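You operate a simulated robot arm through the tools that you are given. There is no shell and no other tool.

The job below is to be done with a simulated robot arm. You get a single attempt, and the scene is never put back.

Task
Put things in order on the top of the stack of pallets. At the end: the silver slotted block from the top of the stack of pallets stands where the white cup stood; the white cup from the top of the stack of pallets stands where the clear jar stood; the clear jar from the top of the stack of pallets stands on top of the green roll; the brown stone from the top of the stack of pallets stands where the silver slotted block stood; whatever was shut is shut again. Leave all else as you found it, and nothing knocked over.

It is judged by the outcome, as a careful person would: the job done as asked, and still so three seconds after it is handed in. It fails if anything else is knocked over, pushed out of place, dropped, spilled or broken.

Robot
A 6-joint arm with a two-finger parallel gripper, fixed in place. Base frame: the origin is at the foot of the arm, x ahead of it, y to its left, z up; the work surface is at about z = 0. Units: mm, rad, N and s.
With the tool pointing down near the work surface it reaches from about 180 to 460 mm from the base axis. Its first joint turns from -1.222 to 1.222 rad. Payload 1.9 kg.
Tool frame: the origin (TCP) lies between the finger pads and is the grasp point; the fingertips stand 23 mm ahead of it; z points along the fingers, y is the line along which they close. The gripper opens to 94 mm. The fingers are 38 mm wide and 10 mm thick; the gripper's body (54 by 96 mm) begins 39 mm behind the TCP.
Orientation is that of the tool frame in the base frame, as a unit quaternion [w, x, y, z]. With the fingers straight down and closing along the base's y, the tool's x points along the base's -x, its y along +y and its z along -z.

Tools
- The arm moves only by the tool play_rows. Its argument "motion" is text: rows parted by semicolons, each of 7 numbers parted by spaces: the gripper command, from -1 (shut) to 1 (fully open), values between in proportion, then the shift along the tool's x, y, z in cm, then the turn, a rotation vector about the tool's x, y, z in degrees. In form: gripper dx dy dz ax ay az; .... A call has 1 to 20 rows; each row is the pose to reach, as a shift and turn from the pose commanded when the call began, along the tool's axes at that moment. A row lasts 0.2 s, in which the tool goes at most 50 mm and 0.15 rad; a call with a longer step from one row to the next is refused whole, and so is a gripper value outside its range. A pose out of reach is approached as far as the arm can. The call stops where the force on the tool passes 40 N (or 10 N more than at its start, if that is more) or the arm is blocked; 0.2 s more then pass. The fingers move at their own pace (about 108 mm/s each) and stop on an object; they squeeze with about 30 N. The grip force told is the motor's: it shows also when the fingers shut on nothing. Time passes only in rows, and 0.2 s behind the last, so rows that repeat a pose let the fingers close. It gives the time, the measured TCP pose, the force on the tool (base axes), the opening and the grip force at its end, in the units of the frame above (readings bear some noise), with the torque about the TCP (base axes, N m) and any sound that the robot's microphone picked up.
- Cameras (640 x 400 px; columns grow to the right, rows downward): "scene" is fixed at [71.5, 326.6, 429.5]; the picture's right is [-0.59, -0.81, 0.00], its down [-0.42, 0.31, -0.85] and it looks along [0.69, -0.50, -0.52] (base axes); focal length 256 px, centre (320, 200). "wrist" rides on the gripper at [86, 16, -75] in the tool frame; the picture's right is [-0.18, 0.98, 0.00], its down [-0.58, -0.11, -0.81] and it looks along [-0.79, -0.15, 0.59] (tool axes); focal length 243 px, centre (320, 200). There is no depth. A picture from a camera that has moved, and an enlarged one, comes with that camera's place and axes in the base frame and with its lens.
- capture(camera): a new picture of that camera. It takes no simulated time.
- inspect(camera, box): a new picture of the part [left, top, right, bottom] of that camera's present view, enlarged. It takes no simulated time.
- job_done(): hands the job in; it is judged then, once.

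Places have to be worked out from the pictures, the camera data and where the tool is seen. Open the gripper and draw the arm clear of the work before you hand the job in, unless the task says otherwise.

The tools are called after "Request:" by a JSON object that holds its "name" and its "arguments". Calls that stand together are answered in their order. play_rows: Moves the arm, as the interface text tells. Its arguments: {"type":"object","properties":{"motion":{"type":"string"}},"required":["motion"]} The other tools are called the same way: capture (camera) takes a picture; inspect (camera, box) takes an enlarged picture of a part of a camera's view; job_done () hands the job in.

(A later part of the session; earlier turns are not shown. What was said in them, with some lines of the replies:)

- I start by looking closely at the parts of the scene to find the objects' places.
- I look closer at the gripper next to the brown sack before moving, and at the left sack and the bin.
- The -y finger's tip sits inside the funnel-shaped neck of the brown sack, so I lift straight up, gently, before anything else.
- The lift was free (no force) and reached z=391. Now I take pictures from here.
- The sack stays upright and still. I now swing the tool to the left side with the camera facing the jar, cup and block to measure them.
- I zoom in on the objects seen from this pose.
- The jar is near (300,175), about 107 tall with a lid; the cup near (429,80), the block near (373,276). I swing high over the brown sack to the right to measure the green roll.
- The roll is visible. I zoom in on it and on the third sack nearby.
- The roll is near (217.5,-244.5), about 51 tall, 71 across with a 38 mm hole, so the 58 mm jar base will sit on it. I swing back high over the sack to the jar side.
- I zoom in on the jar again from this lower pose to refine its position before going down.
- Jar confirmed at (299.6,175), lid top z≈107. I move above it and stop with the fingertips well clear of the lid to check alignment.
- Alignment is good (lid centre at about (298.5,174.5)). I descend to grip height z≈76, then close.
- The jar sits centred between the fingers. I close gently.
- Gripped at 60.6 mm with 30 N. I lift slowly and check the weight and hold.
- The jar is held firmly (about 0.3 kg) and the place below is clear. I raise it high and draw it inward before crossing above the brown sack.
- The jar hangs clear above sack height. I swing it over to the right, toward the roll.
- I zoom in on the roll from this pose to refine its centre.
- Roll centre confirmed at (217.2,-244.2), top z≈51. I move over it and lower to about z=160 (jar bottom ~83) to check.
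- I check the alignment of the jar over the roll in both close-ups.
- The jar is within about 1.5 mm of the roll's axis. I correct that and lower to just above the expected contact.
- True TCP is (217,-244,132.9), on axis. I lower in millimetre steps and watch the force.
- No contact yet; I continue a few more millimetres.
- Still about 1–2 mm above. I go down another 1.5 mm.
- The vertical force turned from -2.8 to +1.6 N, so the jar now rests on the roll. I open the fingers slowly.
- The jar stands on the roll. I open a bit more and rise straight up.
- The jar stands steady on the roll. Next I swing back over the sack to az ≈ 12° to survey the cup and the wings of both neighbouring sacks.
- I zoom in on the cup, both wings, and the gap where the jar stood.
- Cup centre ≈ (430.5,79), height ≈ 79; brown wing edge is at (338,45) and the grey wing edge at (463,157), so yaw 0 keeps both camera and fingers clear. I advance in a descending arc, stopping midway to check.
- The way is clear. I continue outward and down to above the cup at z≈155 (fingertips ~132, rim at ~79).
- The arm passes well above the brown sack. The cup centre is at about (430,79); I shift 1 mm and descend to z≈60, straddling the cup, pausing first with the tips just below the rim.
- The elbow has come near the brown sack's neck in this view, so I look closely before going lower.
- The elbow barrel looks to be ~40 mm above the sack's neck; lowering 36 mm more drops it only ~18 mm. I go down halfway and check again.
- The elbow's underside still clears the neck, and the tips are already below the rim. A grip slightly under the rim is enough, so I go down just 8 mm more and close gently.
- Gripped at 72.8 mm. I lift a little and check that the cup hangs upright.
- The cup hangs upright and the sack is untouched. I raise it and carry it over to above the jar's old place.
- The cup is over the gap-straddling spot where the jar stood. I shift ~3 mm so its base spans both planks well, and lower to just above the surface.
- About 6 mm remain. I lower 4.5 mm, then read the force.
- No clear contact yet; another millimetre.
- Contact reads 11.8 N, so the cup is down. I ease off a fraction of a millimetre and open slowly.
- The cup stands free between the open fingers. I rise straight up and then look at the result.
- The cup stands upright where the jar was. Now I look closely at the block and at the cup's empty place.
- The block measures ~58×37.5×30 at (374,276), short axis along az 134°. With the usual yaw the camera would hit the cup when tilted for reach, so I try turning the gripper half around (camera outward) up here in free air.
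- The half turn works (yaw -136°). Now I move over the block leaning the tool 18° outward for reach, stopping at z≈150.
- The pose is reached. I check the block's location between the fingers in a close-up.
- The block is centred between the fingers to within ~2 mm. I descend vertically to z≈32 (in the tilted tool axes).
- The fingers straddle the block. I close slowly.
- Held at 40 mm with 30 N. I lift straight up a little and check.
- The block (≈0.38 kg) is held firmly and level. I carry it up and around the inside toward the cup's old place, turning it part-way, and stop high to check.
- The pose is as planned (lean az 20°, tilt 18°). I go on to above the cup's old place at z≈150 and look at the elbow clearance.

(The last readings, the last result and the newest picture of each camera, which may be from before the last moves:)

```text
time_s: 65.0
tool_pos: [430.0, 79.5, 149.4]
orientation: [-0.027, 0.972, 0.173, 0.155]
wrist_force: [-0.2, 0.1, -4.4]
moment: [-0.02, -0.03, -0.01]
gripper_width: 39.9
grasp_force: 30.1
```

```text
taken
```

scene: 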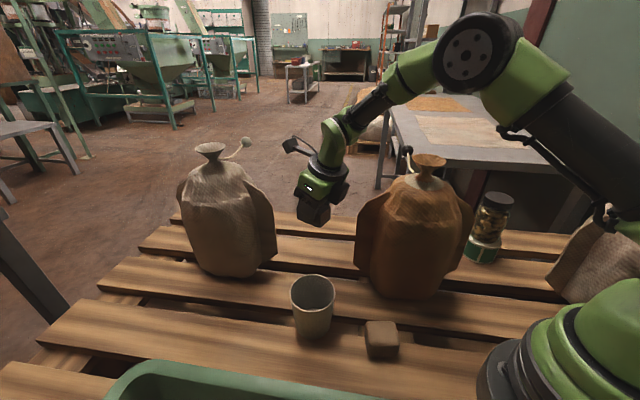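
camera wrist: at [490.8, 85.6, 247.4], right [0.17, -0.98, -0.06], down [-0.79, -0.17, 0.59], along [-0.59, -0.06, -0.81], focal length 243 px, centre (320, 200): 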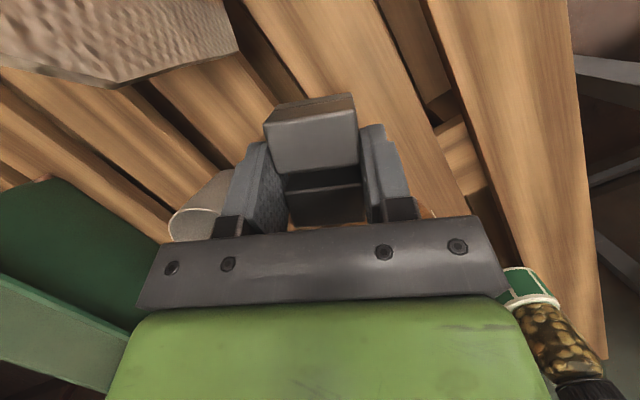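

The tilt keeps the elbow far above the sack's neck. I descend to z≈90 and check again.

Request:
{"name": "play_rows", "arguments": {"motion": "-1 -0.7 0.05 2 0 0 0; -1 -1.35 0.09 4 0 0 0; -1 -1.95 0.09 5.7 0 0 0; -1 -1.95 0.09 5.7 0 0 0"}}

Request:
{"name": "capture", "arguments": {"camera": "scene"}}

Request:
{"name": "capture", "arguments": {"camera": "wrist"}}

```text
time_s: 66.0
tool_pos: [429.3, 78.1, 90.0]
orientation: [-0.026, 0.972, 0.172, 0.155]
wrist_force: [1.4, 0.2, -4.6]
moment: [0.03, 0.01, 0.0]
gripper_width: 40.0
grasp_force: 30.1
```

```text
taken
```

scene: 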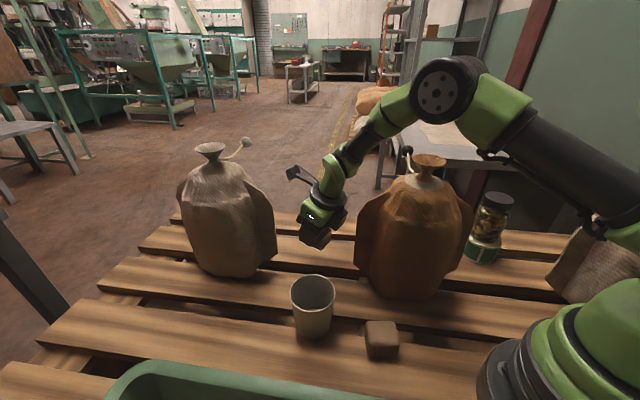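

```text
taken
camera wrist: at [490.3, 83.6, 187.8], right [0.17, -0.98, -0.06], down [-0.79, -0.17, 0.59], along [-0.59, -0.06, -0.81], focal length 243 px, centre (320, 200)
```

wrist: 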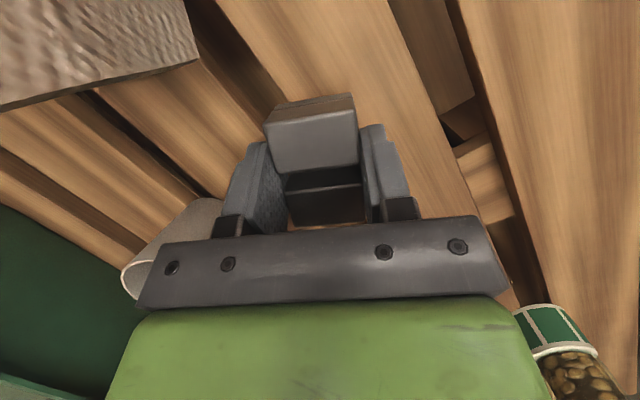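

Elbow still well clear. I go down to about 5 mm above the surface.

Request:
{"name": "play_rows", "arguments": {"motion": "-1 -0.62 -0.04 1.9 0 0 0; -1 -1.1 -0.08 3.4 0 0 0; -1 -1.45 -0.08 4.47 0 0 0; -1 -1.6 -0.08 4.93 0 0 0; -1 -1.6 -0.08 4.93 0 0 0"}}

Request:
{"name": "capture", "arguments": {"camera": "scene"}}

Request:
{"name": "capture", "arguments": {"camera": "wrist"}}

Request:
{"name": "inspect", "arguments": {"camera": "scene", "box": [270, 190, 480, 290]}}

```text
time_s: 67.2
tool_pos: [429.5, 80.3, 39.2]
orientation: [-0.028, 0.972, 0.172, 0.155]
wrist_force: [0.2, 0.6, -5.1]
moment: [0.06, 0.03, -0.02]
gripper_width: 40.0
grasp_force: 30.5
```

```text
taken
```

scene: 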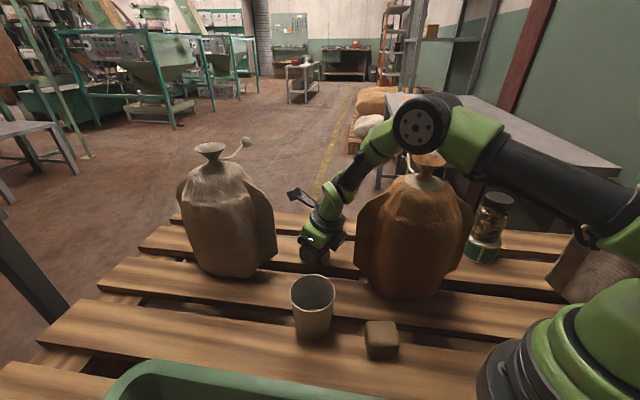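

```text
taken
camera wrist: at [490.1, 84.5, 135.8], right [0.17, -0.98, -0.06], down [-0.79, -0.17, 0.59], along [-0.59, -0.06, -0.81], focal length 243 px, centre (320, 200)
```

wrist: 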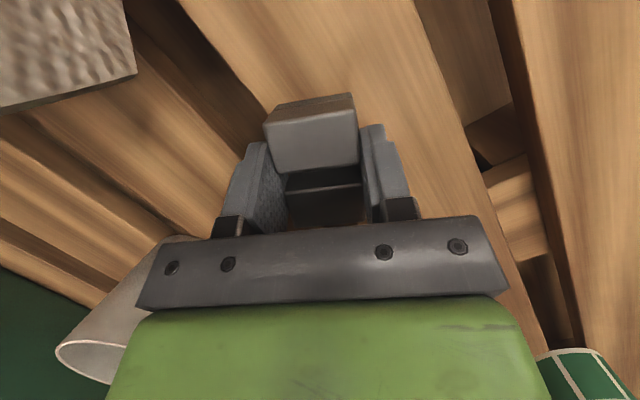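

```text
3.05 times, centred on (375, 240) of scene
camera zoom: at [71.5, 326.6, 429.5], right [-0.59, -0.81, 0.0], down [-0.42, 0.31, -0.85], along [0.69, -0.5, -0.52], focal length 779 px, centre (152, 78)
```

zoom: 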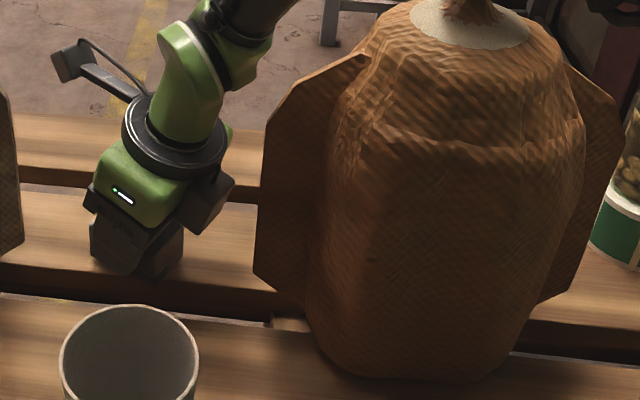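

Position (429.6,79.1), bottom ~5.5 mm above the plank. I lower gently until contact shows.

Request:
{"name": "play_rows", "arguments": {"motion": "-1 -0.06 0 0.19 0 0 0; -1 -0.09 0 0.29 0 0 0; -1 -0.12 0 0.38 0 0 0; -1 -0.12 0 0.38 0 0 0"}}

Request:
{"name": "play_rows", "arguments": {"motion": "-1 -0.016 0 0.048 0 0 0; -1 -0.03 0 0.095 0 0 0; -1 -0.03 0 0.095 0 0 0"}}

```text
time_s: 68.2
tool_pos: [430.0, 79.2, 36.6]
orientation: [-0.027, 0.972, 0.172, 0.155]
wrist_force: [-0.2, -0.1, -5.2]
moment: [0.0, -0.03, 0.0]
gripper_width: 39.9
grasp_force: 29.7
```

```text
time_s: 69.0
tool_pos: [429.3, 79.7, 35.0]
orientation: [-0.027, 0.972, 0.173, 0.155]
wrist_force: [0.3, 0.3, -4.9]
moment: [-0.03, 0.0, 0.0]
gripper_width: 39.7
grasp_force: 29.8
```

No contact yet; I continue by small steps.

Request:
{"name": "play_rows", "arguments": {"motion": "-1 -0.016 0 0.048 0 0 0; -1 -0.03 0 0.095 0 0 0; -1 -0.03 0 0.095 0 0 0"}}

Request:
{"name": "capture", "arguments": {"camera": "wrist"}}

```text
time_s: 69.8
tool_pos: [429.6, 79.6, 32.0]
orientation: [-0.028, 0.972, 0.173, 0.155]
wrist_force: [-0.4, -0.3, -3.9]
moment: [0.01, -0.01, 0.0]
gripper_width: 40.0
grasp_force: 29.5
```

```text
taken
camera wrist: at [489.9, 84.6, 130.2], right [0.17, -0.98, -0.06], down [-0.79, -0.17, 0.59], along [-0.59, -0.06, -0.81], focal length 243 px, centre (320, 200)
```

wrist: 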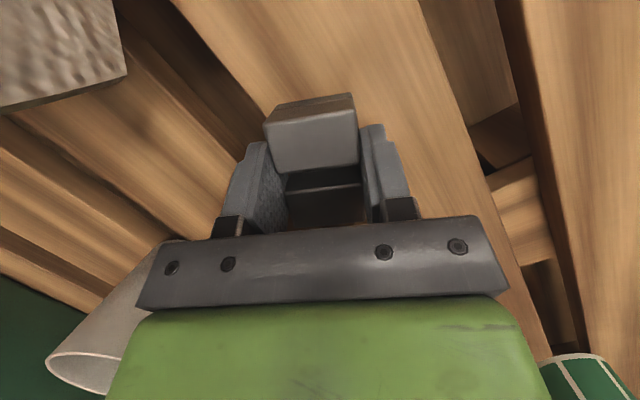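

At the same height as when gripped (z≈32.3); half a millimetre more should touch.

Request:
{"name": "play_rows", "arguments": {"motion": "-1 -0.016 0 0.05 0 0 0; -1 -0.025 0 0.075 0 0 0; -1 -0.025 0 0.075 0 0 0"}}

```text
time_s: 70.6
tool_pos: [428.4, 79.7, 32.9]
orientation: [-0.027, 0.972, 0.171, 0.156]
wrist_force: [-9.2, -4.3, 21.5]
moment: [-0.17, 0.83, 0.01]
gripper_width: 40.0
grasp_force: 29.9
```

Contact (21 N). I ease up slightly and open the fingers slowly.

Request:
{"name": "play_rows", "arguments": {"motion": "-1 0.016 0 -0.05 0 0 0; -1 0.016 0 -0.05 0 0 0; -0.12 0.016 0 -0.05 0 0 0; -0.08 0.016 0 -0.05 0 0 0; 0 0.016 0 -0.05 0 0 0; 0.1 0.016 0 -0.05 0 0 0; 0.25 0.016 0 -0.05 0 0 0; 0.25 0.016 0 -0.05 0 0 0"}}

Request:
{"name": "capture", "arguments": {"camera": "wrist"}}

Request:
{"name": "inspect", "arguments": {"camera": "scene", "box": [270, 190, 370, 290]}}

```text
time_s: 72.4
tool_pos: [428.6, 79.4, 31.4]
orientation: [-0.027, 0.972, 0.173, 0.155]
wrist_force: [0.8, -0.2, -1.1]
moment: [0.01, 0.02, -0.01]
gripper_width: 58.8
grasp_force: 0.0
```

```text
taken
camera wrist: at [489.9, 84.7, 129.7], right [0.17, -0.98, -0.06], down [-0.79, -0.17, 0.59], along [-0.59, -0.06, -0.81], focal length 243 px, centre (320, 200)
```

wrist: 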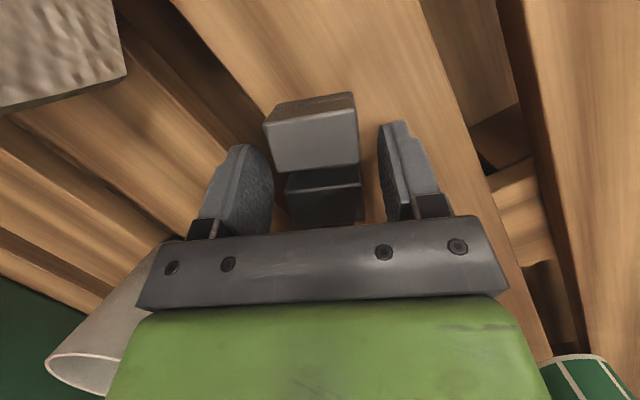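

```text
4.00 times, centred on (320, 240) of scene
camera zoom: at [71.5, 326.6, 429.5], right [-0.59, -0.81, 0.0], down [-0.42, 0.31, -0.85], along [0.69, -0.5, -0.52], focal length 1022 px, centre (320, 40)
```

zoom: 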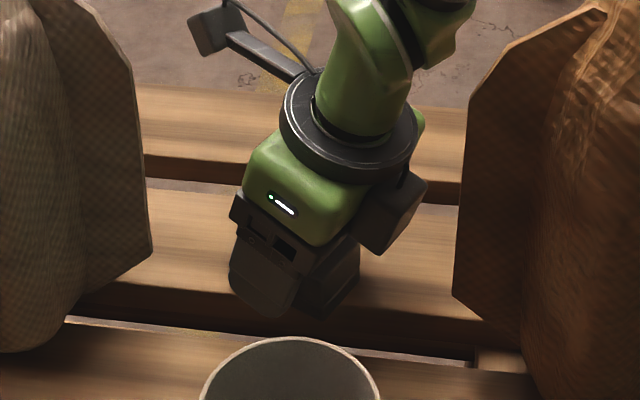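

The block is released and steady. I rise vertically, then take pictures.

Request:
{"name": "play_rows", "arguments": {"motion": "0.35 0.31 0 -0.95 0 0 0; 0.35 0.77 0 -2.38 0 0 0; 0.35 1.55 0 -4.76 0 0 0; 0.35 2.32 0 -7.13 0 0 0; 0.35 3.09 0 -9.51 0 0 0; 0.35 3.65 0 -11.2 0 0 0; 0.35 3.65 0 -11.2 0 0 0"}}

Request:
{"name": "capture", "arguments": {"camera": "wrist"}}

Request:
{"name": "capture", "arguments": {"camera": "scene"}}

Request:
{"name": "inspect", "arguments": {"camera": "scene", "box": [270, 190, 370, 290]}}

```text
time_s: 74.0
tool_pos: [428.6, 79.6, 151.6]
orientation: [-0.026, 0.972, 0.172, 0.156]
wrist_force: [0.6, -0.5, -0.1]
moment: [-0.03, -0.02, -0.01]
gripper_width: 63.6
grasp_force: 0.1
```

```text
taken
camera wrist: at [490.5, 85.2, 248.1], right [0.17, -0.98, -0.06], down [-0.79, -0.17, 0.59], along [-0.59, -0.06, -0.81], focal length 243 px, centre (320, 200)
```

wrist: 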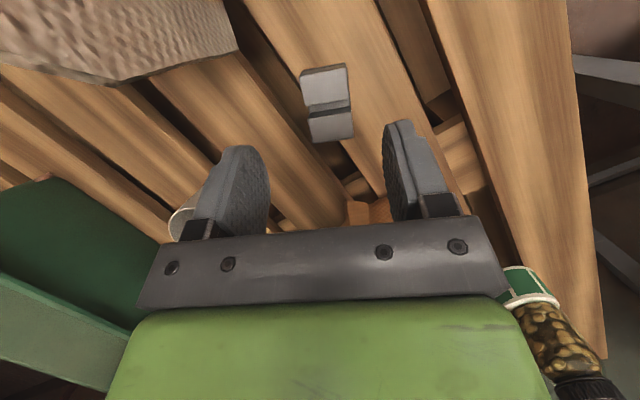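

```text
taken
```

scene: 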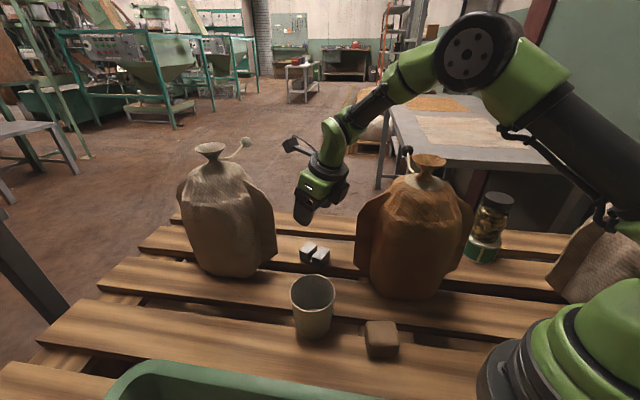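

```text
4.00 times, centred on (320, 240) of scene
camera zoom: at [71.5, 326.6, 429.5], right [-0.59, -0.81, 0.0], down [-0.42, 0.31, -0.85], along [0.69, -0.5, -0.52], focal length 1022 px, centre (320, 40)
```

zoom: 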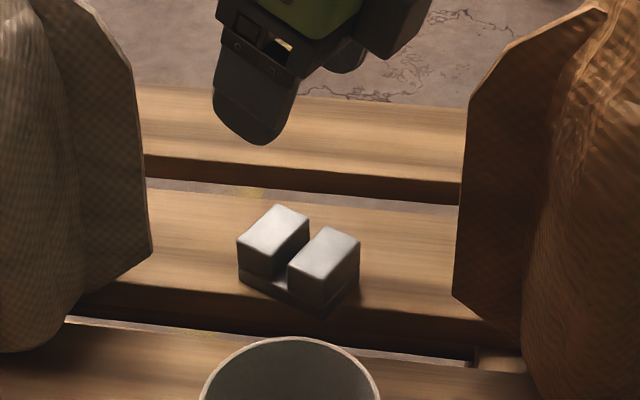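

The block stands flat at (431,79.3). Now the stone: I look at it closely to get its size and orientation.

Request:
{"name": "inspect", "arguments": {"camera": "scene", "box": [340, 300, 420, 370]}}

Request:
{"name": "inspect", "arguments": {"camera": "wrist", "box": [150, 150, 400, 260]}}

```text
5.71 times, centred on (380, 335) of scene
camera zoom: at [71.5, 326.6, 429.5], right [-0.59, -0.81, 0.0], down [-0.42, 0.31, -0.85], along [0.69, -0.5, -0.52], focal length 1460 px, centre (-23, -571)
```

zoom: 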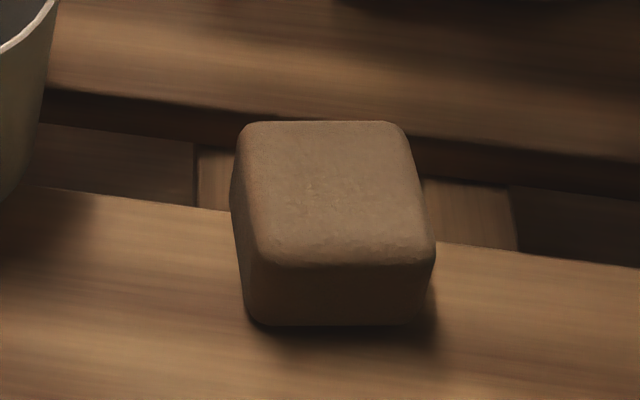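

```text
2.56 times, centred on (275, 205) of wrist
camera zoom: at [490.5, 85.2, 248.1], right [0.17, -0.98, -0.06], down [-0.79, -0.17, 0.59], along [-0.59, -0.06, -0.81], focal length 621 px, centre (435, 187)
```

zoom: 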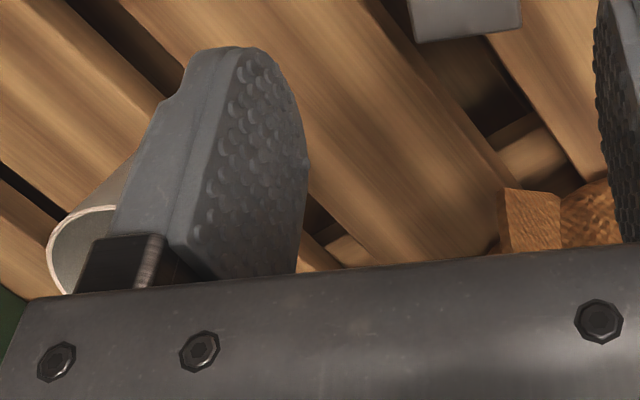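

The stone measures ~49×40×37 at about (205,106), long axis az ≈ 55°. I bring the gripper back over the inside, turned to match the stone, and stop above it.

Request:
{"name": "play_rows", "arguments": {"motion": "0.7 -0.38 -1.18 -4.31 0 0 0; 0.7 -1.19 -3.46 -7.73 0 0 0; 0.7 -2.42 -6.84 -10.23 2.14 0 -6.6; 0.7 -5.76 -8.89 -11.32 4.28 0 -13.2; 0.7 -10.16 -9.79 -12.22 6.42 0 -19.8; 0.7 -14.37 -10.24 -12.53 8.56 0 -26.4; 0.7 -17.11 -10.23 -12.38 10.7 0 -33; 0.7 -17.11 -10.23 -12.38 10.7 0 -33"}}

Request:
{"name": "capture", "arguments": {"camera": "wrist"}}

Request:
{"name": "capture", "arguments": {"camera": "scene"}}

```text
time_s: 75.8
tool_pos: [205.6, 107.6, 216.5]
orientation: [-0.07, 0.877, 0.455, 0.139]
wrist_force: [0.0, 0.3, 0.5]
moment: [-0.02, 0.02, -0.03]
gripper_width: 79.8
grasp_force: 0.1
```

```text
taken
camera wrist: at [252.1, 146.4, 312.6], right [0.7, -0.71, -0.06], down [-0.55, -0.59, 0.59], along [-0.45, -0.38, -0.81], focal length 243 px, centre (320, 200)
```

wrist: 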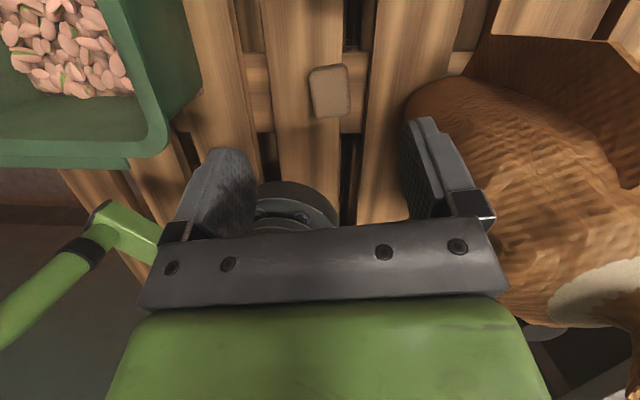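

```text
taken
```

scene: 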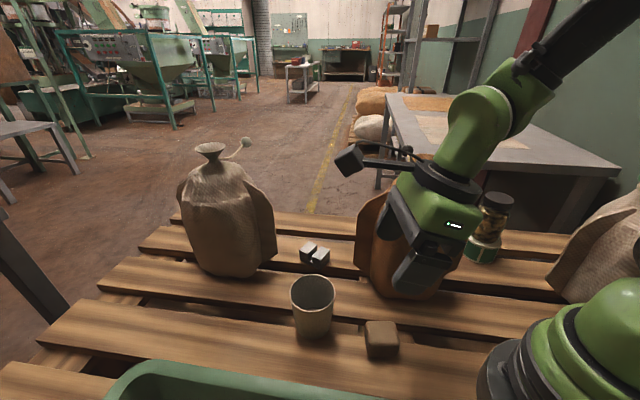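

I zoom in on the stone to refine its centre and edges.

Request:
{"name": "inspect", "arguments": {"camera": "wrist", "box": [280, 40, 380, 140]}}

```text
4.00 times, centred on (330, 90) of wrist
camera zoom: at [252.1, 146.4, 312.6], right [0.7, -0.71, -0.06], down [-0.55, -0.59, 0.59], along [-0.45, -0.38, -0.81], focal length 970 px, centre (280, 640)
```

zoom: 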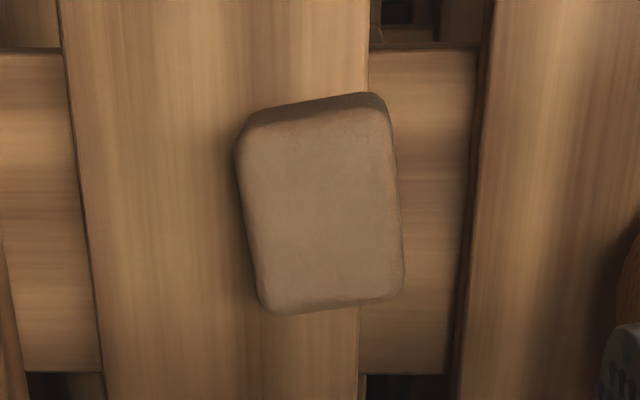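

The stone's centre is (206.4,106.4), long axis az ≈ 53°. I reduce the tilt to 14° and descend to z≈135 first.

Request:
{"name": "play_rows", "arguments": {"motion": "0.8 -0.7 0.05 1.9 0 -2 0; 0.8 -1.4 0.11 3.8 0 -4 0; 0.8 -2.1 0.11 5.9 0 -4 0; 0.8 -2.59 0.11 7.57 0 -4 0; 0.8 -2.59 0.11 7.57 0 -4 0"}}

Request:
{"name": "capture", "arguments": {"camera": "wrist"}}

Request:
{"name": "capture", "arguments": {"camera": "scene"}}

```text
time_s: 77.0
tool_pos: [205.5, 104.2, 135.1]
orientation: [-0.056, 0.881, 0.457, 0.109]
wrist_force: [0.5, 0.1, 0.4]
moment: [-0.01, -0.04, -0.02]
gripper_width: 84.5
grasp_force: 0.0
```

```text
taken
camera wrist: at [256.2, 149.4, 228.0], right [0.7, -0.71, -0.04], down [-0.53, -0.56, 0.64], along [-0.48, -0.43, -0.77], focal length 243 px, centre (320, 200)
```

wrist: 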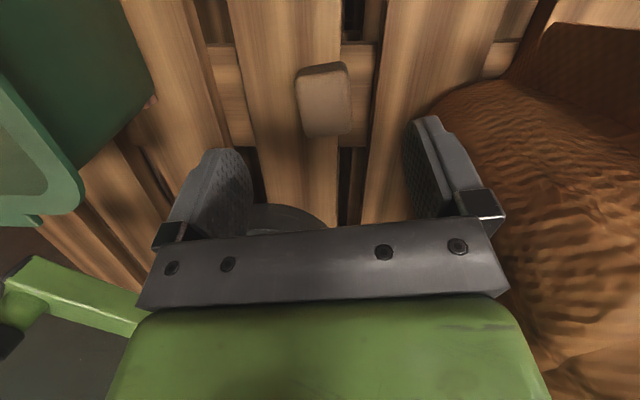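

```text
taken
```

scene: 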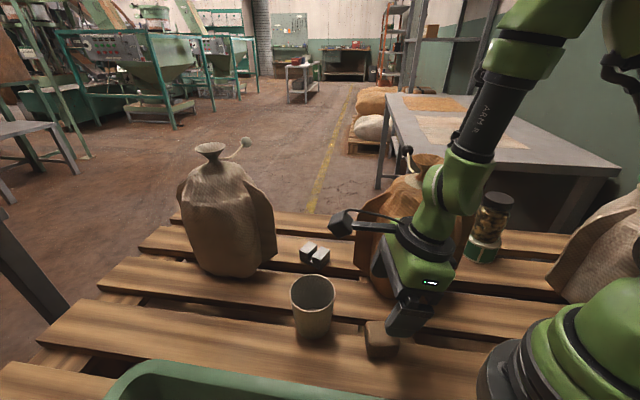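

Aligned. I descend to z≈31 around the stone.

Request:
{"name": "play_rows", "arguments": {"motion": "0.8 -0.73 0 2.91 0 0 0; 0.8 -1.45 0 5.82 0 0 0; 0.8 -2.06 0 8.25 0 0 0; 0.8 -2.35 0 9.41 0 0 0; 0.8 -2.5 0 10.03 0 0 0; 0.8 -2.5 0 10.03 0 0 0"}}

Request:
{"name": "capture", "arguments": {"camera": "wrist"}}

Request:
{"name": "capture", "arguments": {"camera": "scene"}}

```text
time_s: 78.4
tool_pos: [205.0, 104.9, 32.3]
orientation: [-0.056, 0.881, 0.457, 0.109]
wrist_force: [-0.1, 0.2, 0.2]
moment: [0.01, 0.02, 0.02]
gripper_width: 84.6
grasp_force: 0.1
```

```text
taken
camera wrist: at [256.9, 149.4, 124.3], right [0.7, -0.71, -0.04], down [-0.53, -0.56, 0.64], along [-0.48, -0.43, -0.77], focal length 243 px, centre (320, 200)
```

wrist: 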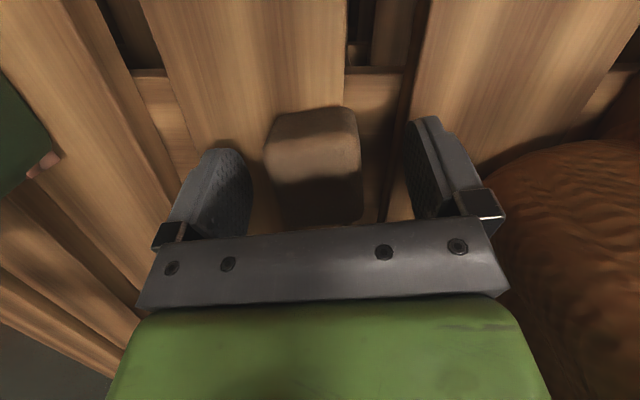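

```text
taken
```

scene: 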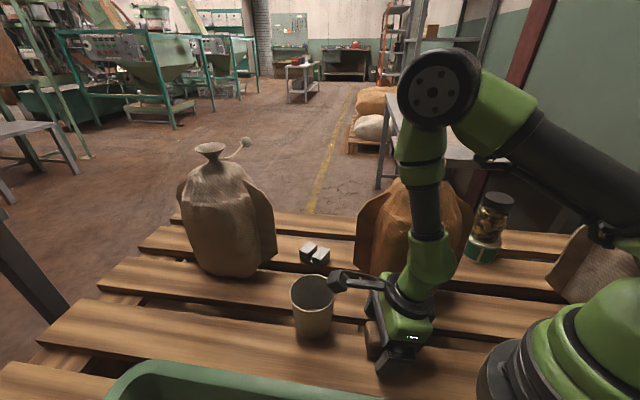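

The fingers straddle the stone; nothing touched. I close slowly.

Request:
{"name": "play_rows", "arguments": {"motion": "0.4 0 0 0 0 0 0; 0.2 0 0 0 0 0 0; 0.05 0 0 0 0 0 0; -0.05 0 0 0 0 0 0; -0.12 0 0 0 0 0 0; -0.18 0 0 0 0 0 0; -0.25 0 0 0 0 0 0; -0.5 0 0 0 0 0 0; -1 0 0 0 0 0 0; -1 0 0 0 0 0 0"}}

Request:
{"name": "capture", "arguments": {"camera": "wrist"}}

Request:
{"name": "inspect", "arguments": {"camera": "scene", "box": [270, 240, 450, 380]}}

```text
time_s: 80.6
tool_pos: [205.8, 105.3, 31.7]
orientation: [-0.055, 0.881, 0.457, 0.108]
wrist_force: [-1.5, 0.0, 1.3]
moment: [0.05, 0.08, 0.04]
gripper_width: 42.1
grasp_force: 29.6
```

```text
taken
camera wrist: at [256.8, 149.4, 124.5], right [0.7, -0.71, -0.04], down [-0.53, -0.56, 0.64], along [-0.48, -0.43, -0.77], focal length 243 px, centre (320, 200)
```

wrist: 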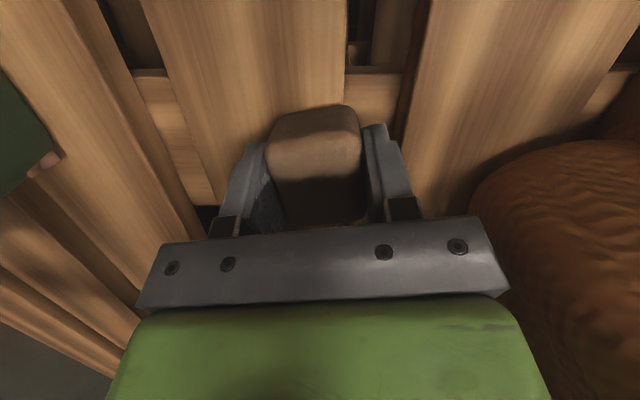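

```text
2.86 times, centred on (360, 310) of scene
camera zoom: at [71.5, 326.6, 429.6], right [-0.59, -0.81, 0.0], down [-0.42, 0.31, -0.85], along [0.69, -0.5, -0.52], focal length 730 px, centre (206, -114)
```

zoom: 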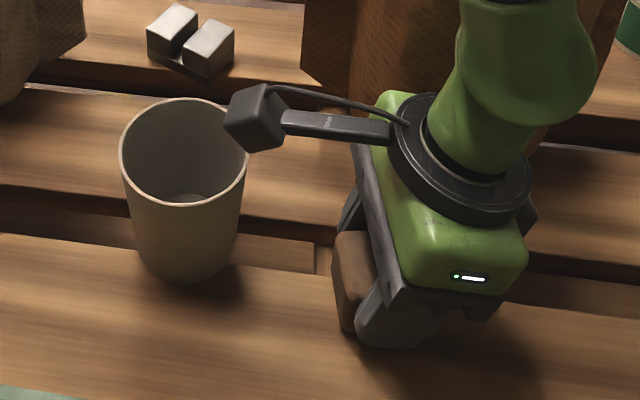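

Held at 42 mm. The camera box is above and beside the cup's rim, so I lift straight up.

Request:
{"name": "play_rows", "arguments": {"motion": "-1 0.12 0 -0.49 0 0 0; -1 0.24 0 -0.97 0 0 0; -1 0.48 0 -1.94 0 0 0; -1 0.73 0 -2.91 0 0 0; -1 0.73 0 -2.91 0 0 0"}}

Request:
{"name": "capture", "arguments": {"camera": "wrist"}}

Request:
{"name": "capture", "arguments": {"camera": "scene"}}

```text
time_s: 81.8
tool_pos: [205.4, 104.6, 61.2]
orientation: [-0.056, 0.881, 0.457, 0.109]
wrist_force: [-0.2, 0.0, -1.5]
moment: [0.0, 0.02, 0.01]
gripper_width: 42.3
grasp_force: 29.3
```

```text
taken
camera wrist: at [256.6, 149.8, 154.5], right [0.7, -0.71, -0.04], down [-0.53, -0.56, 0.64], along [-0.48, -0.43, -0.77], focal length 243 px, centre (320, 200)
```

wrist: 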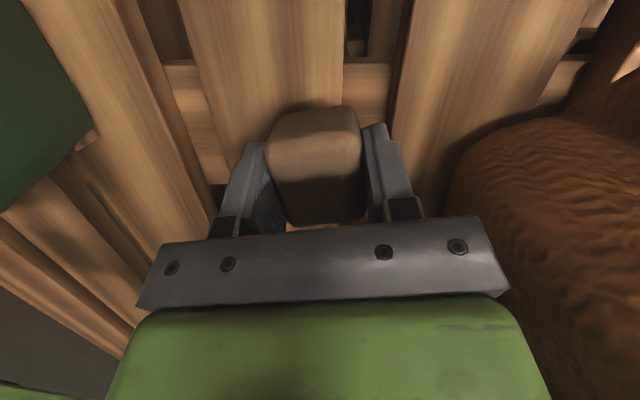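

```text
taken
```

scene: 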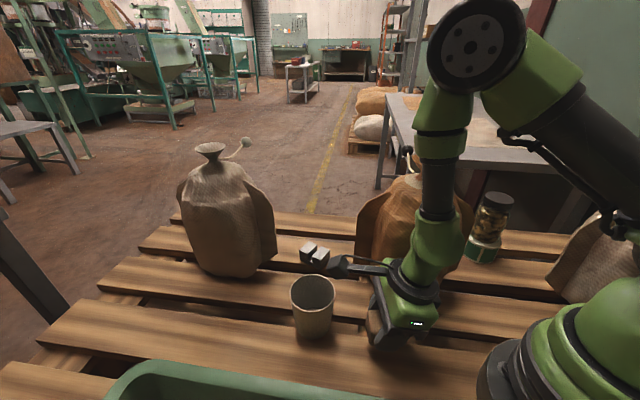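

The stone is held. Before carrying it, I check the plank edge at the block's old place in the scene view.

Request:
{"name": "inspect", "arguments": {"camera": "scene", "box": [190, 270, 310, 350]}}

```text
5.00 times, centred on (250, 310) of scene
camera zoom: at [71.5, 326.6, 429.5], right [-0.59, -0.81, 0.0], down [-0.42, 0.31, -0.85], along [0.69, -0.5, -0.52], focal length 1278 px, centre (670, -350)
```

zoom: 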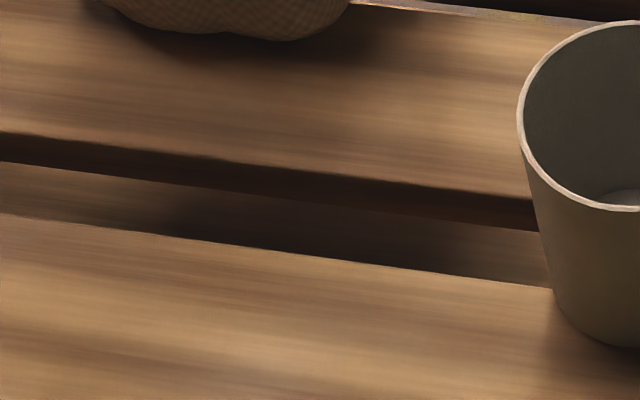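

The edge lies ~7 mm behind the block's old centre, so the stone will stand well supported. I carry it up, over the cup, and out to above the block's old place.

Request:
{"name": "play_rows", "arguments": {"motion": "-1 1.19 0 -4.7 0 0 0; -1 2.35 0 -9.41 0 0 0; -1 4.74 0.19 -13.66 0 0 0; -1 9 0.5 -14.66 0 0 0; -1 13.45 0.94 -13.55 0 0 0; -1 17.79 1.37 -11.95 -0.5 0 2; -1 21.48 2.09 -9.49 -1 0 4; -1 23.86 2.98 -6.32 -1.5 0 6; -1 24.94 3.72 -2.44 -1.5 0 6; -1 24.94 3.72 -2.44 -1.5 0 6"}}

Request:
{"name": "capture", "arguments": {"camera": "wrist"}}

Request:
{"name": "capture", "arguments": {"camera": "scene"}}

```text
time_s: 84.0
tool_pos: [372.2, 277.5, 145.3]
orientation: [-0.05, 0.905, 0.408, 0.111]
wrist_force: [0.4, -0.5, -2.4]
moment: [0.0, 0.02, -0.02]
gripper_width: 42.0
grasp_force: 29.6
out of reach, approached as far as the arm can: row 2
```

```text
taken
camera wrist: at [427.8, 315.2, 238.3], right [0.62, -0.78, -0.04], down [-0.58, -0.5, 0.64], along [-0.52, -0.37, -0.77], focal length 243 px, centre (320, 200)
```

wrist: 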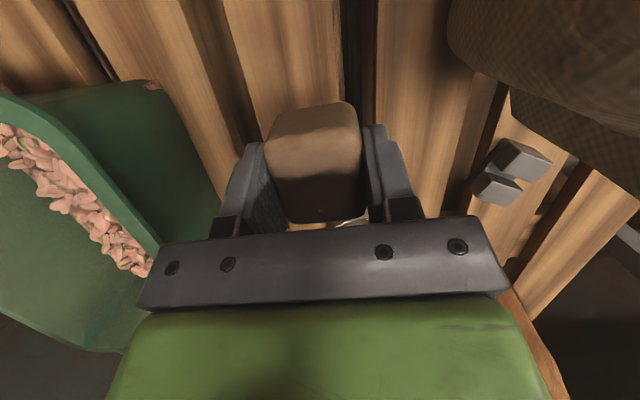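

```text
taken
```

scene: 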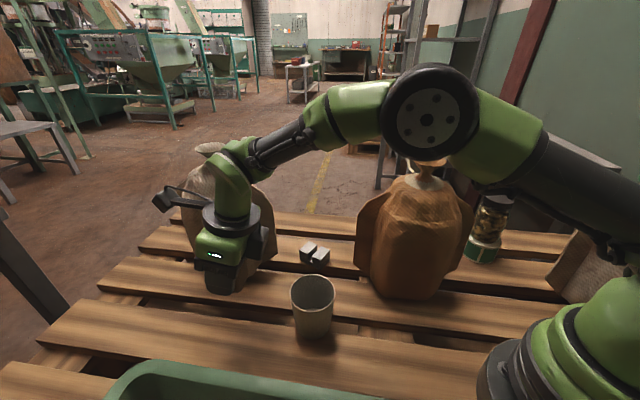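

The pose is right on target. I descend to about 5 mm above the plank.

Request:
{"name": "play_rows", "arguments": {"motion": "-1 -0.73 0 2.91 0 0 0; -1 -1.45 0 5.82 0 0 0; -1 -2.06 0 8.25 0 0 0; -1 -2.45 0 9.8 0 0 0; -1 -2.63 0 10.55 0 0 0; -1 -2.63 0 10.55 0 0 0"}}

Request:
{"name": "capture", "arguments": {"camera": "wrist"}}

Request:
{"name": "inspect", "arguments": {"camera": "scene", "box": [180, 220, 340, 350]}}

```text
time_s: 85.4
tool_pos: [372.2, 276.1, 37.3]
orientation: [-0.049, 0.905, 0.409, 0.111]
wrist_force: [0.2, 1.0, -2.5]
moment: [0.01, 0.01, 0.0]
gripper_width: 41.7
grasp_force: 30.0
```

```text
taken
camera wrist: at [428.0, 314.9, 129.9], right [0.62, -0.78, -0.04], down [-0.58, -0.5, 0.64], along [-0.52, -0.37, -0.77], focal length 243 px, centre (320, 200)
```

wrist: 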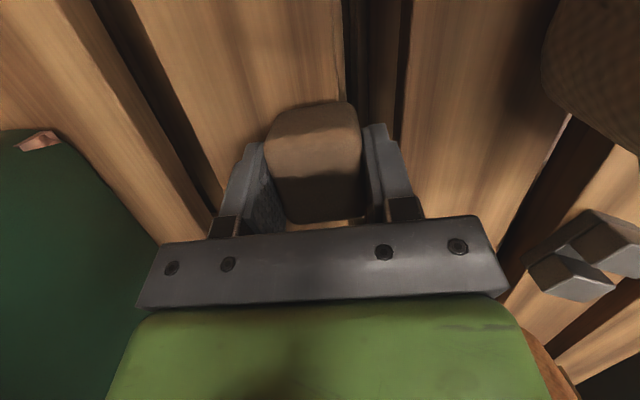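

```text
3.08 times, centred on (260, 285) of scene
camera zoom: at [71.5, 326.6, 429.5], right [-0.59, -0.81, 0.0], down [-0.42, 0.31, -0.85], along [0.69, -0.5, -0.52], focal length 786 px, centre (505, -62)
```

zoom: 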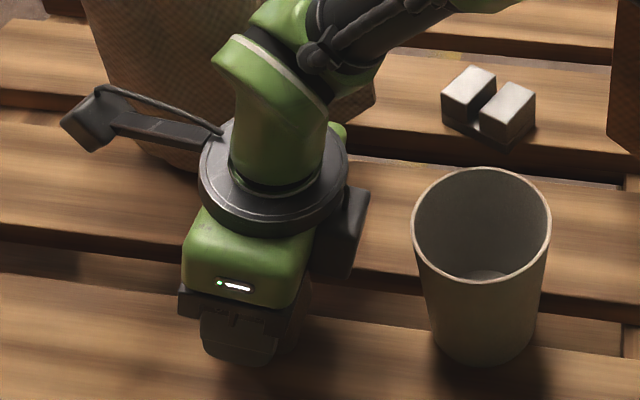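

About 5.5 mm to go. I lower 4 mm, then finer.

Request:
{"name": "play_rows", "arguments": {"motion": "-1 -0.05 0 0.19 0 0 0; -1 -0.085 0 0.34 0 0 0; -1 -0.1 0 0.4 0 0 0; -1 -0.1 0 0.4 0 0 0"}}

Request:
{"name": "play_rows", "arguments": {"motion": "-1 -0.012 0 0.05 0 0 0; -1 -0.02 0 0.08 0 0 0; -1 -0.02 0 0.08 0 0 0"}}

```text
time_s: 86.4
tool_pos: [371.7, 276.1, 33.5]
orientation: [-0.05, 0.904, 0.409, 0.111]
wrist_force: [0.3, -0.5, -2.1]
moment: [0.01, 0.04, 0.0]
gripper_width: 41.9
grasp_force: 29.7
```

```text
time_s: 87.2
tool_pos: [370.8, 275.8, 32.6]
orientation: [-0.049, 0.905, 0.408, 0.111]
wrist_force: [0.4, 0.1, -2.3]
moment: [0.03, -0.01, 0.0]
gripper_width: 41.5
grasp_force: 29.9
```

Not touching yet; half-millimetre steps now.

Request:
{"name": "play_rows", "arguments": {"motion": "-1 -0.012 0 0.05 0 0 0; -1 -0.012 0 0.05 0 0 0"}}

Request:
{"name": "play_rows", "arguments": {"motion": "-1 -0.01 0 0.04 0 0 0; -1 -0.01 0 0.04 0 0 0"}}

```text
time_s: 87.8
tool_pos: [372.2, 275.5, 32.4]
orientation: [-0.05, 0.905, 0.408, 0.112]
wrist_force: [-2.7, -2.2, 6.1]
moment: [-0.24, 0.19, 0.01]
gripper_width: 41.6
grasp_force: 30.0
```

```text
time_s: 88.4
tool_pos: [371.4, 276.3, 31.5]
orientation: [-0.049, 0.905, 0.409, 0.111]
wrist_force: [-6.4, -6.6, 20.8]
moment: [-0.59, 0.57, -0.05]
gripper_width: 41.7
grasp_force: 30.0
```

The stone is down (20 N). I ease up half a millimetre and open slowly.

Request:
{"name": "play_rows", "arguments": {"motion": "-1 0.012 0 -0.05 0 0 0; -1 0.012 0 -0.05 0 0 0; -0.09 0.012 0 -0.05 0 0 0; -0.04 0.012 0 -0.05 0 0 0; 0.05 0.012 0 -0.05 0 0 0; 0.15 0.012 0 -0.05 0 0 0; 0.3 0.012 0 -0.05 0 0 0; 0.5 0.012 0 -0.05 0 0 0; 0.5 0.012 0 -0.05 0 0 0"}}

Request:
{"name": "capture", "arguments": {"camera": "wrist"}}

Request:
{"name": "inspect", "arguments": {"camera": "scene", "box": [180, 220, 340, 350]}}

```text
time_s: 90.4
tool_pos: [371.6, 277.0, 31.3]
orientation: [-0.05, 0.905, 0.408, 0.111]
wrist_force: [-0.6, -0.5, 0.0]
moment: [0.0, 0.01, 0.02]
gripper_width: 70.7
grasp_force: 0.0
```

```text
taken
camera wrist: at [427.9, 315.2, 124.7], right [0.62, -0.78, -0.04], down [-0.58, -0.5, 0.64], along [-0.52, -0.37, -0.77], focal length 243 px, centre (320, 200)
```

wrist: 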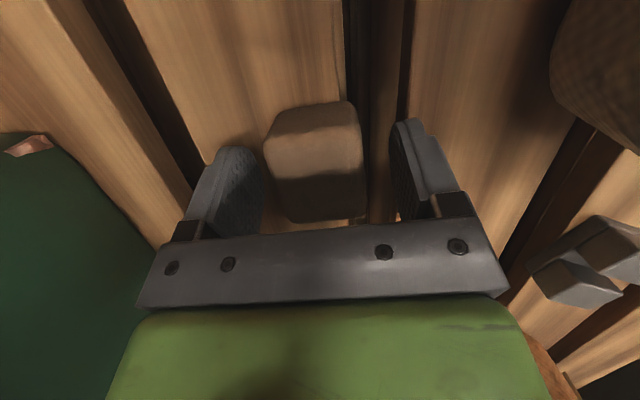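

```text
3.08 times, centred on (260, 285) of scene
camera zoom: at [71.5, 326.6, 429.5], right [-0.59, -0.81, 0.0], down [-0.42, 0.31, -0.85], along [0.69, -0.5, -0.52], focal length 786 px, centre (505, -62)
```

zoom: 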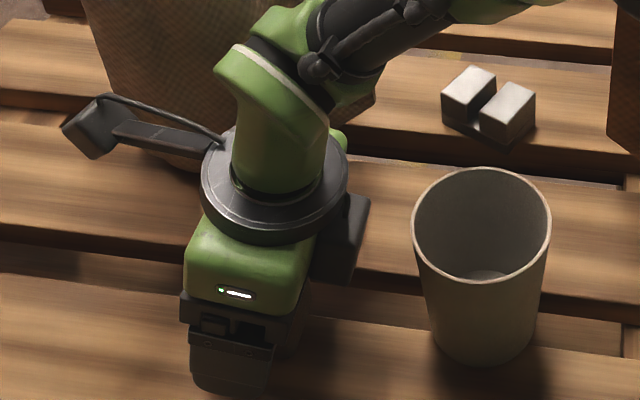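

The stone is free and standing. I rise straight up away from it.

Request:
{"name": "play_rows", "arguments": {"motion": "0.5 0.24 0 -0.97 0 0 0; 0.5 0.73 0 -2.91 0 0 0; 0.5 1.45 0 -5.82 0 0 0; 0.5 2.42 0 -9.7 0 0 0; 0.5 3.39 0 -13.58 0 0 0; 0.5 4.11 0 -16.5 0 0 0; 0.5 4.11 0 -16.5 0 0 0"}}

Request:
{"name": "capture", "arguments": {"camera": "wrist"}}

Request:
{"name": "capture", "arguments": {"camera": "scene"}}

```text
time_s: 92.0
tool_pos: [371.6, 276.2, 203.6]
orientation: [-0.05, 0.905, 0.408, 0.112]
wrist_force: [0.5, 0.4, 0.3]
moment: [-0.01, -0.02, -0.01]
gripper_width: 70.6
grasp_force: 0.2
```

```text
taken
camera wrist: at [427.4, 314.2, 295.5], right [0.62, -0.78, -0.04], down [-0.58, -0.5, 0.64], along [-0.52, -0.37, -0.77], focal length 243 px, centre (320, 200)
```

wrist: 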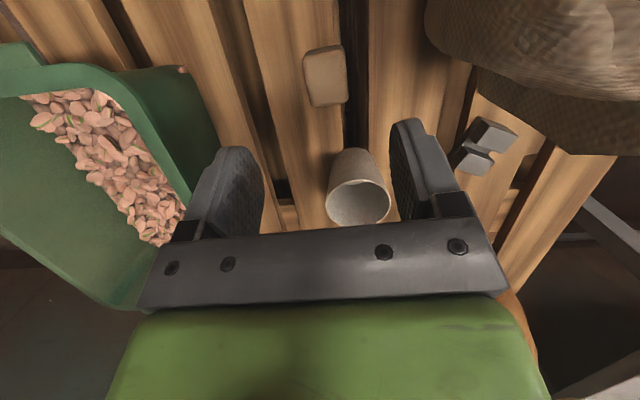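

```text
taken
```

scene: 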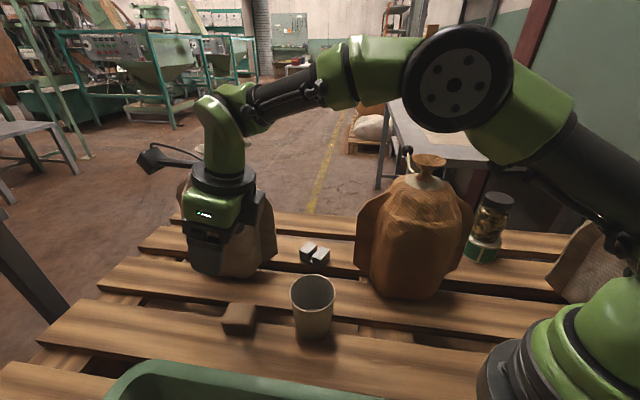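

All four items are placed. I open fully and draw the arm up and inward, clear of the work, then check everything.

Request:
{"name": "play_rows", "arguments": {"motion": "0.8 -1.5 -0.15 -1.8 0 0 0; 1 -2.95 -0.3 -3.62 0 0 0; 1 -6.45 -0.56 -7.07 0 0 0; 1 -9.95 -0.82 -10.52 0 0 0; 1 -13.17 -1.05 -13.38 0 0 0; 1 -13.17 -1.05 -13.38 0 0 0"}}

Request:
{"name": "capture", "arguments": {"camera": "scene"}}

Request:
{"name": "capture", "arguments": {"camera": "wrist"}}

Request:
{"name": "inspect", "arguments": {"camera": "scene", "box": [200, 200, 420, 380]}}

Request:
{"name": "inspect", "arguments": {"camera": "scene", "box": [440, 170, 540, 280]}}

```text
time_s: 93.4
tool_pos: [256.0, 162.6, 299.7]
orientation: [-0.049, 0.905, 0.408, 0.111]
wrist_force: [0.1, 0.2, 0.9]
moment: [-0.03, 0.01, 0.01]
gripper_width: 94.2
grasp_force: 0.0
```

```text
taken
```

scene: 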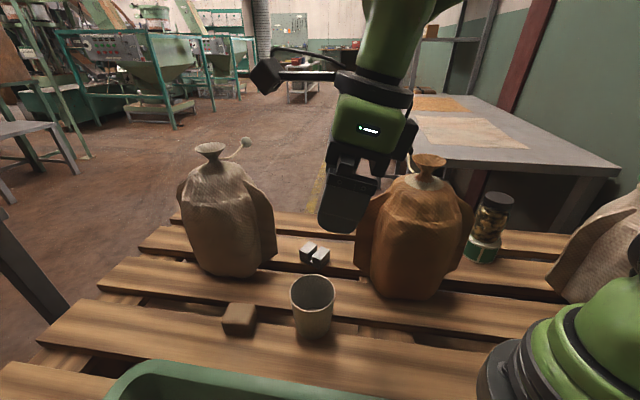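

```text
taken
camera wrist: at [312.5, 201.8, 392.7], right [0.62, -0.78, -0.04], down [-0.58, -0.5, 0.64], along [-0.52, -0.37, -0.77], focal length 243 px, centre (320, 200)
```

wrist: 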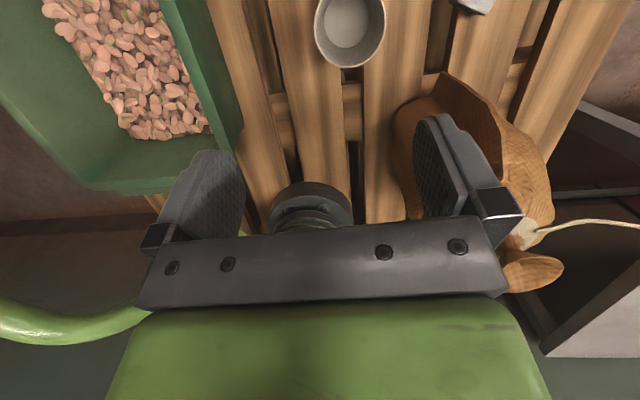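

```text
2.22 times, centred on (310, 290) of scene
camera zoom: at [71.5, 326.6, 429.5], right [-0.59, -0.81, 0.0], down [-0.42, 0.31, -0.85], along [0.69, -0.5, -0.52], focal length 568 px, centre (342, 0)
```

zoom: 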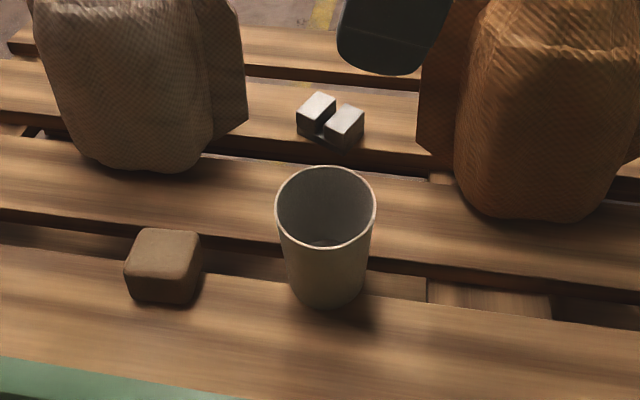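

```text
3.64 times, centred on (490, 225) of scene
camera zoom: at [71.5, 326.6, 429.5], right [-0.59, -0.81, 0.0], down [-0.42, 0.31, -0.85], along [0.69, -0.5, -0.52], focal length 929 px, centre (-298, 109)
```

zoom: 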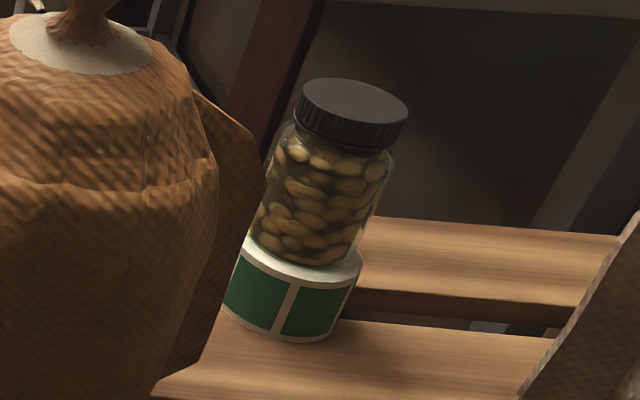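

Everything looks in place. I take a last close look at the jar on the roll and compare it with the surroundings.

Request:
{"name": "inspect", "arguments": {"camera": "scene", "box": [455, 180, 525, 270]}}

Request:
{"name": "inspect", "arguments": {"camera": "scene", "box": [210, 280, 350, 350]}}

```text
4.44 times, centred on (490, 225) of scene
camera zoom: at [71.5, 326.6, 429.5], right [-0.59, -0.81, 0.0], down [-0.42, 0.31, -0.85], along [0.69, -0.5, -0.52], focal length 1136 px, centre (-436, 89)
```

zoom: 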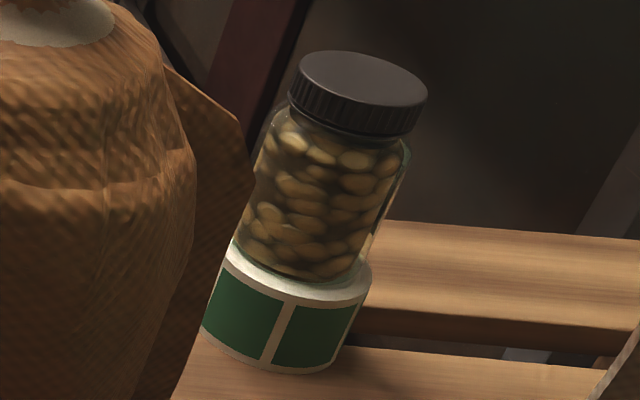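

```text
4.57 times, centred on (280, 315) of scene
camera zoom: at [71.5, 326.6, 429.5], right [-0.59, -0.81, 0.0], down [-0.42, 0.31, -0.85], along [0.69, -0.5, -0.52], focal length 1168 px, centre (503, -326)
```

zoom: 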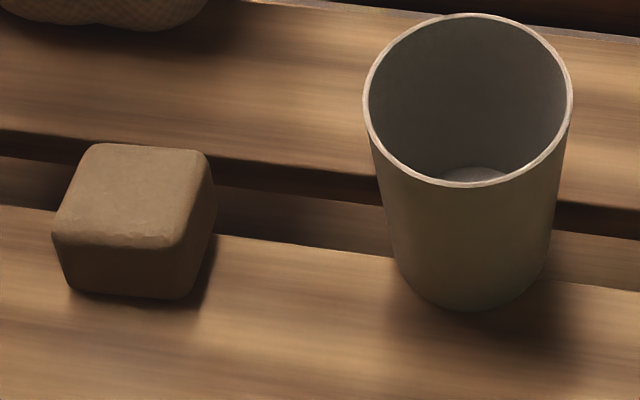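

The jar sits flat and shut on the roll, and the cup, block and stone stand steady in their new places. The sacks and bin are unmoved. The gripper is open and high above the work, so I hand the job in.

Request:
{"name": "job_done", "arguments": {}}

```text
The job is handed in.
```

The job is handed in, and all four items are where you asked. I judged this from the pictures and force readings; the result of the official check is not known to me.

| Item | Where it now stands | Notes |
|---|---|---|
| Clear jar | On top of the green roll, at about (217, -244) mm | Upright, and its lid stayed shut throughout |
| White cup | Where the jar stood, at about (302, 172) mm | Set about 3–4 mm off the jar's exact centre so its base rests on both planks |
| Silver slotted block | Where the cup stood, at about (431, 79) mm | Flat on the plank, turned about 24° from how it lay before |
| Brown stone | Where the block stood, at about (373, 278) mm | Set about 2 mm forward of the block's centre for firmer support on the plank |

The sacks, the bin and the roll did not move in any picture. The only thing near a touch was at the very start: one fingertip already sat inside the neck of the brown sack. I lifted it straight out with no force showing. The gripper is open and the arm is drawn up clear of the work.
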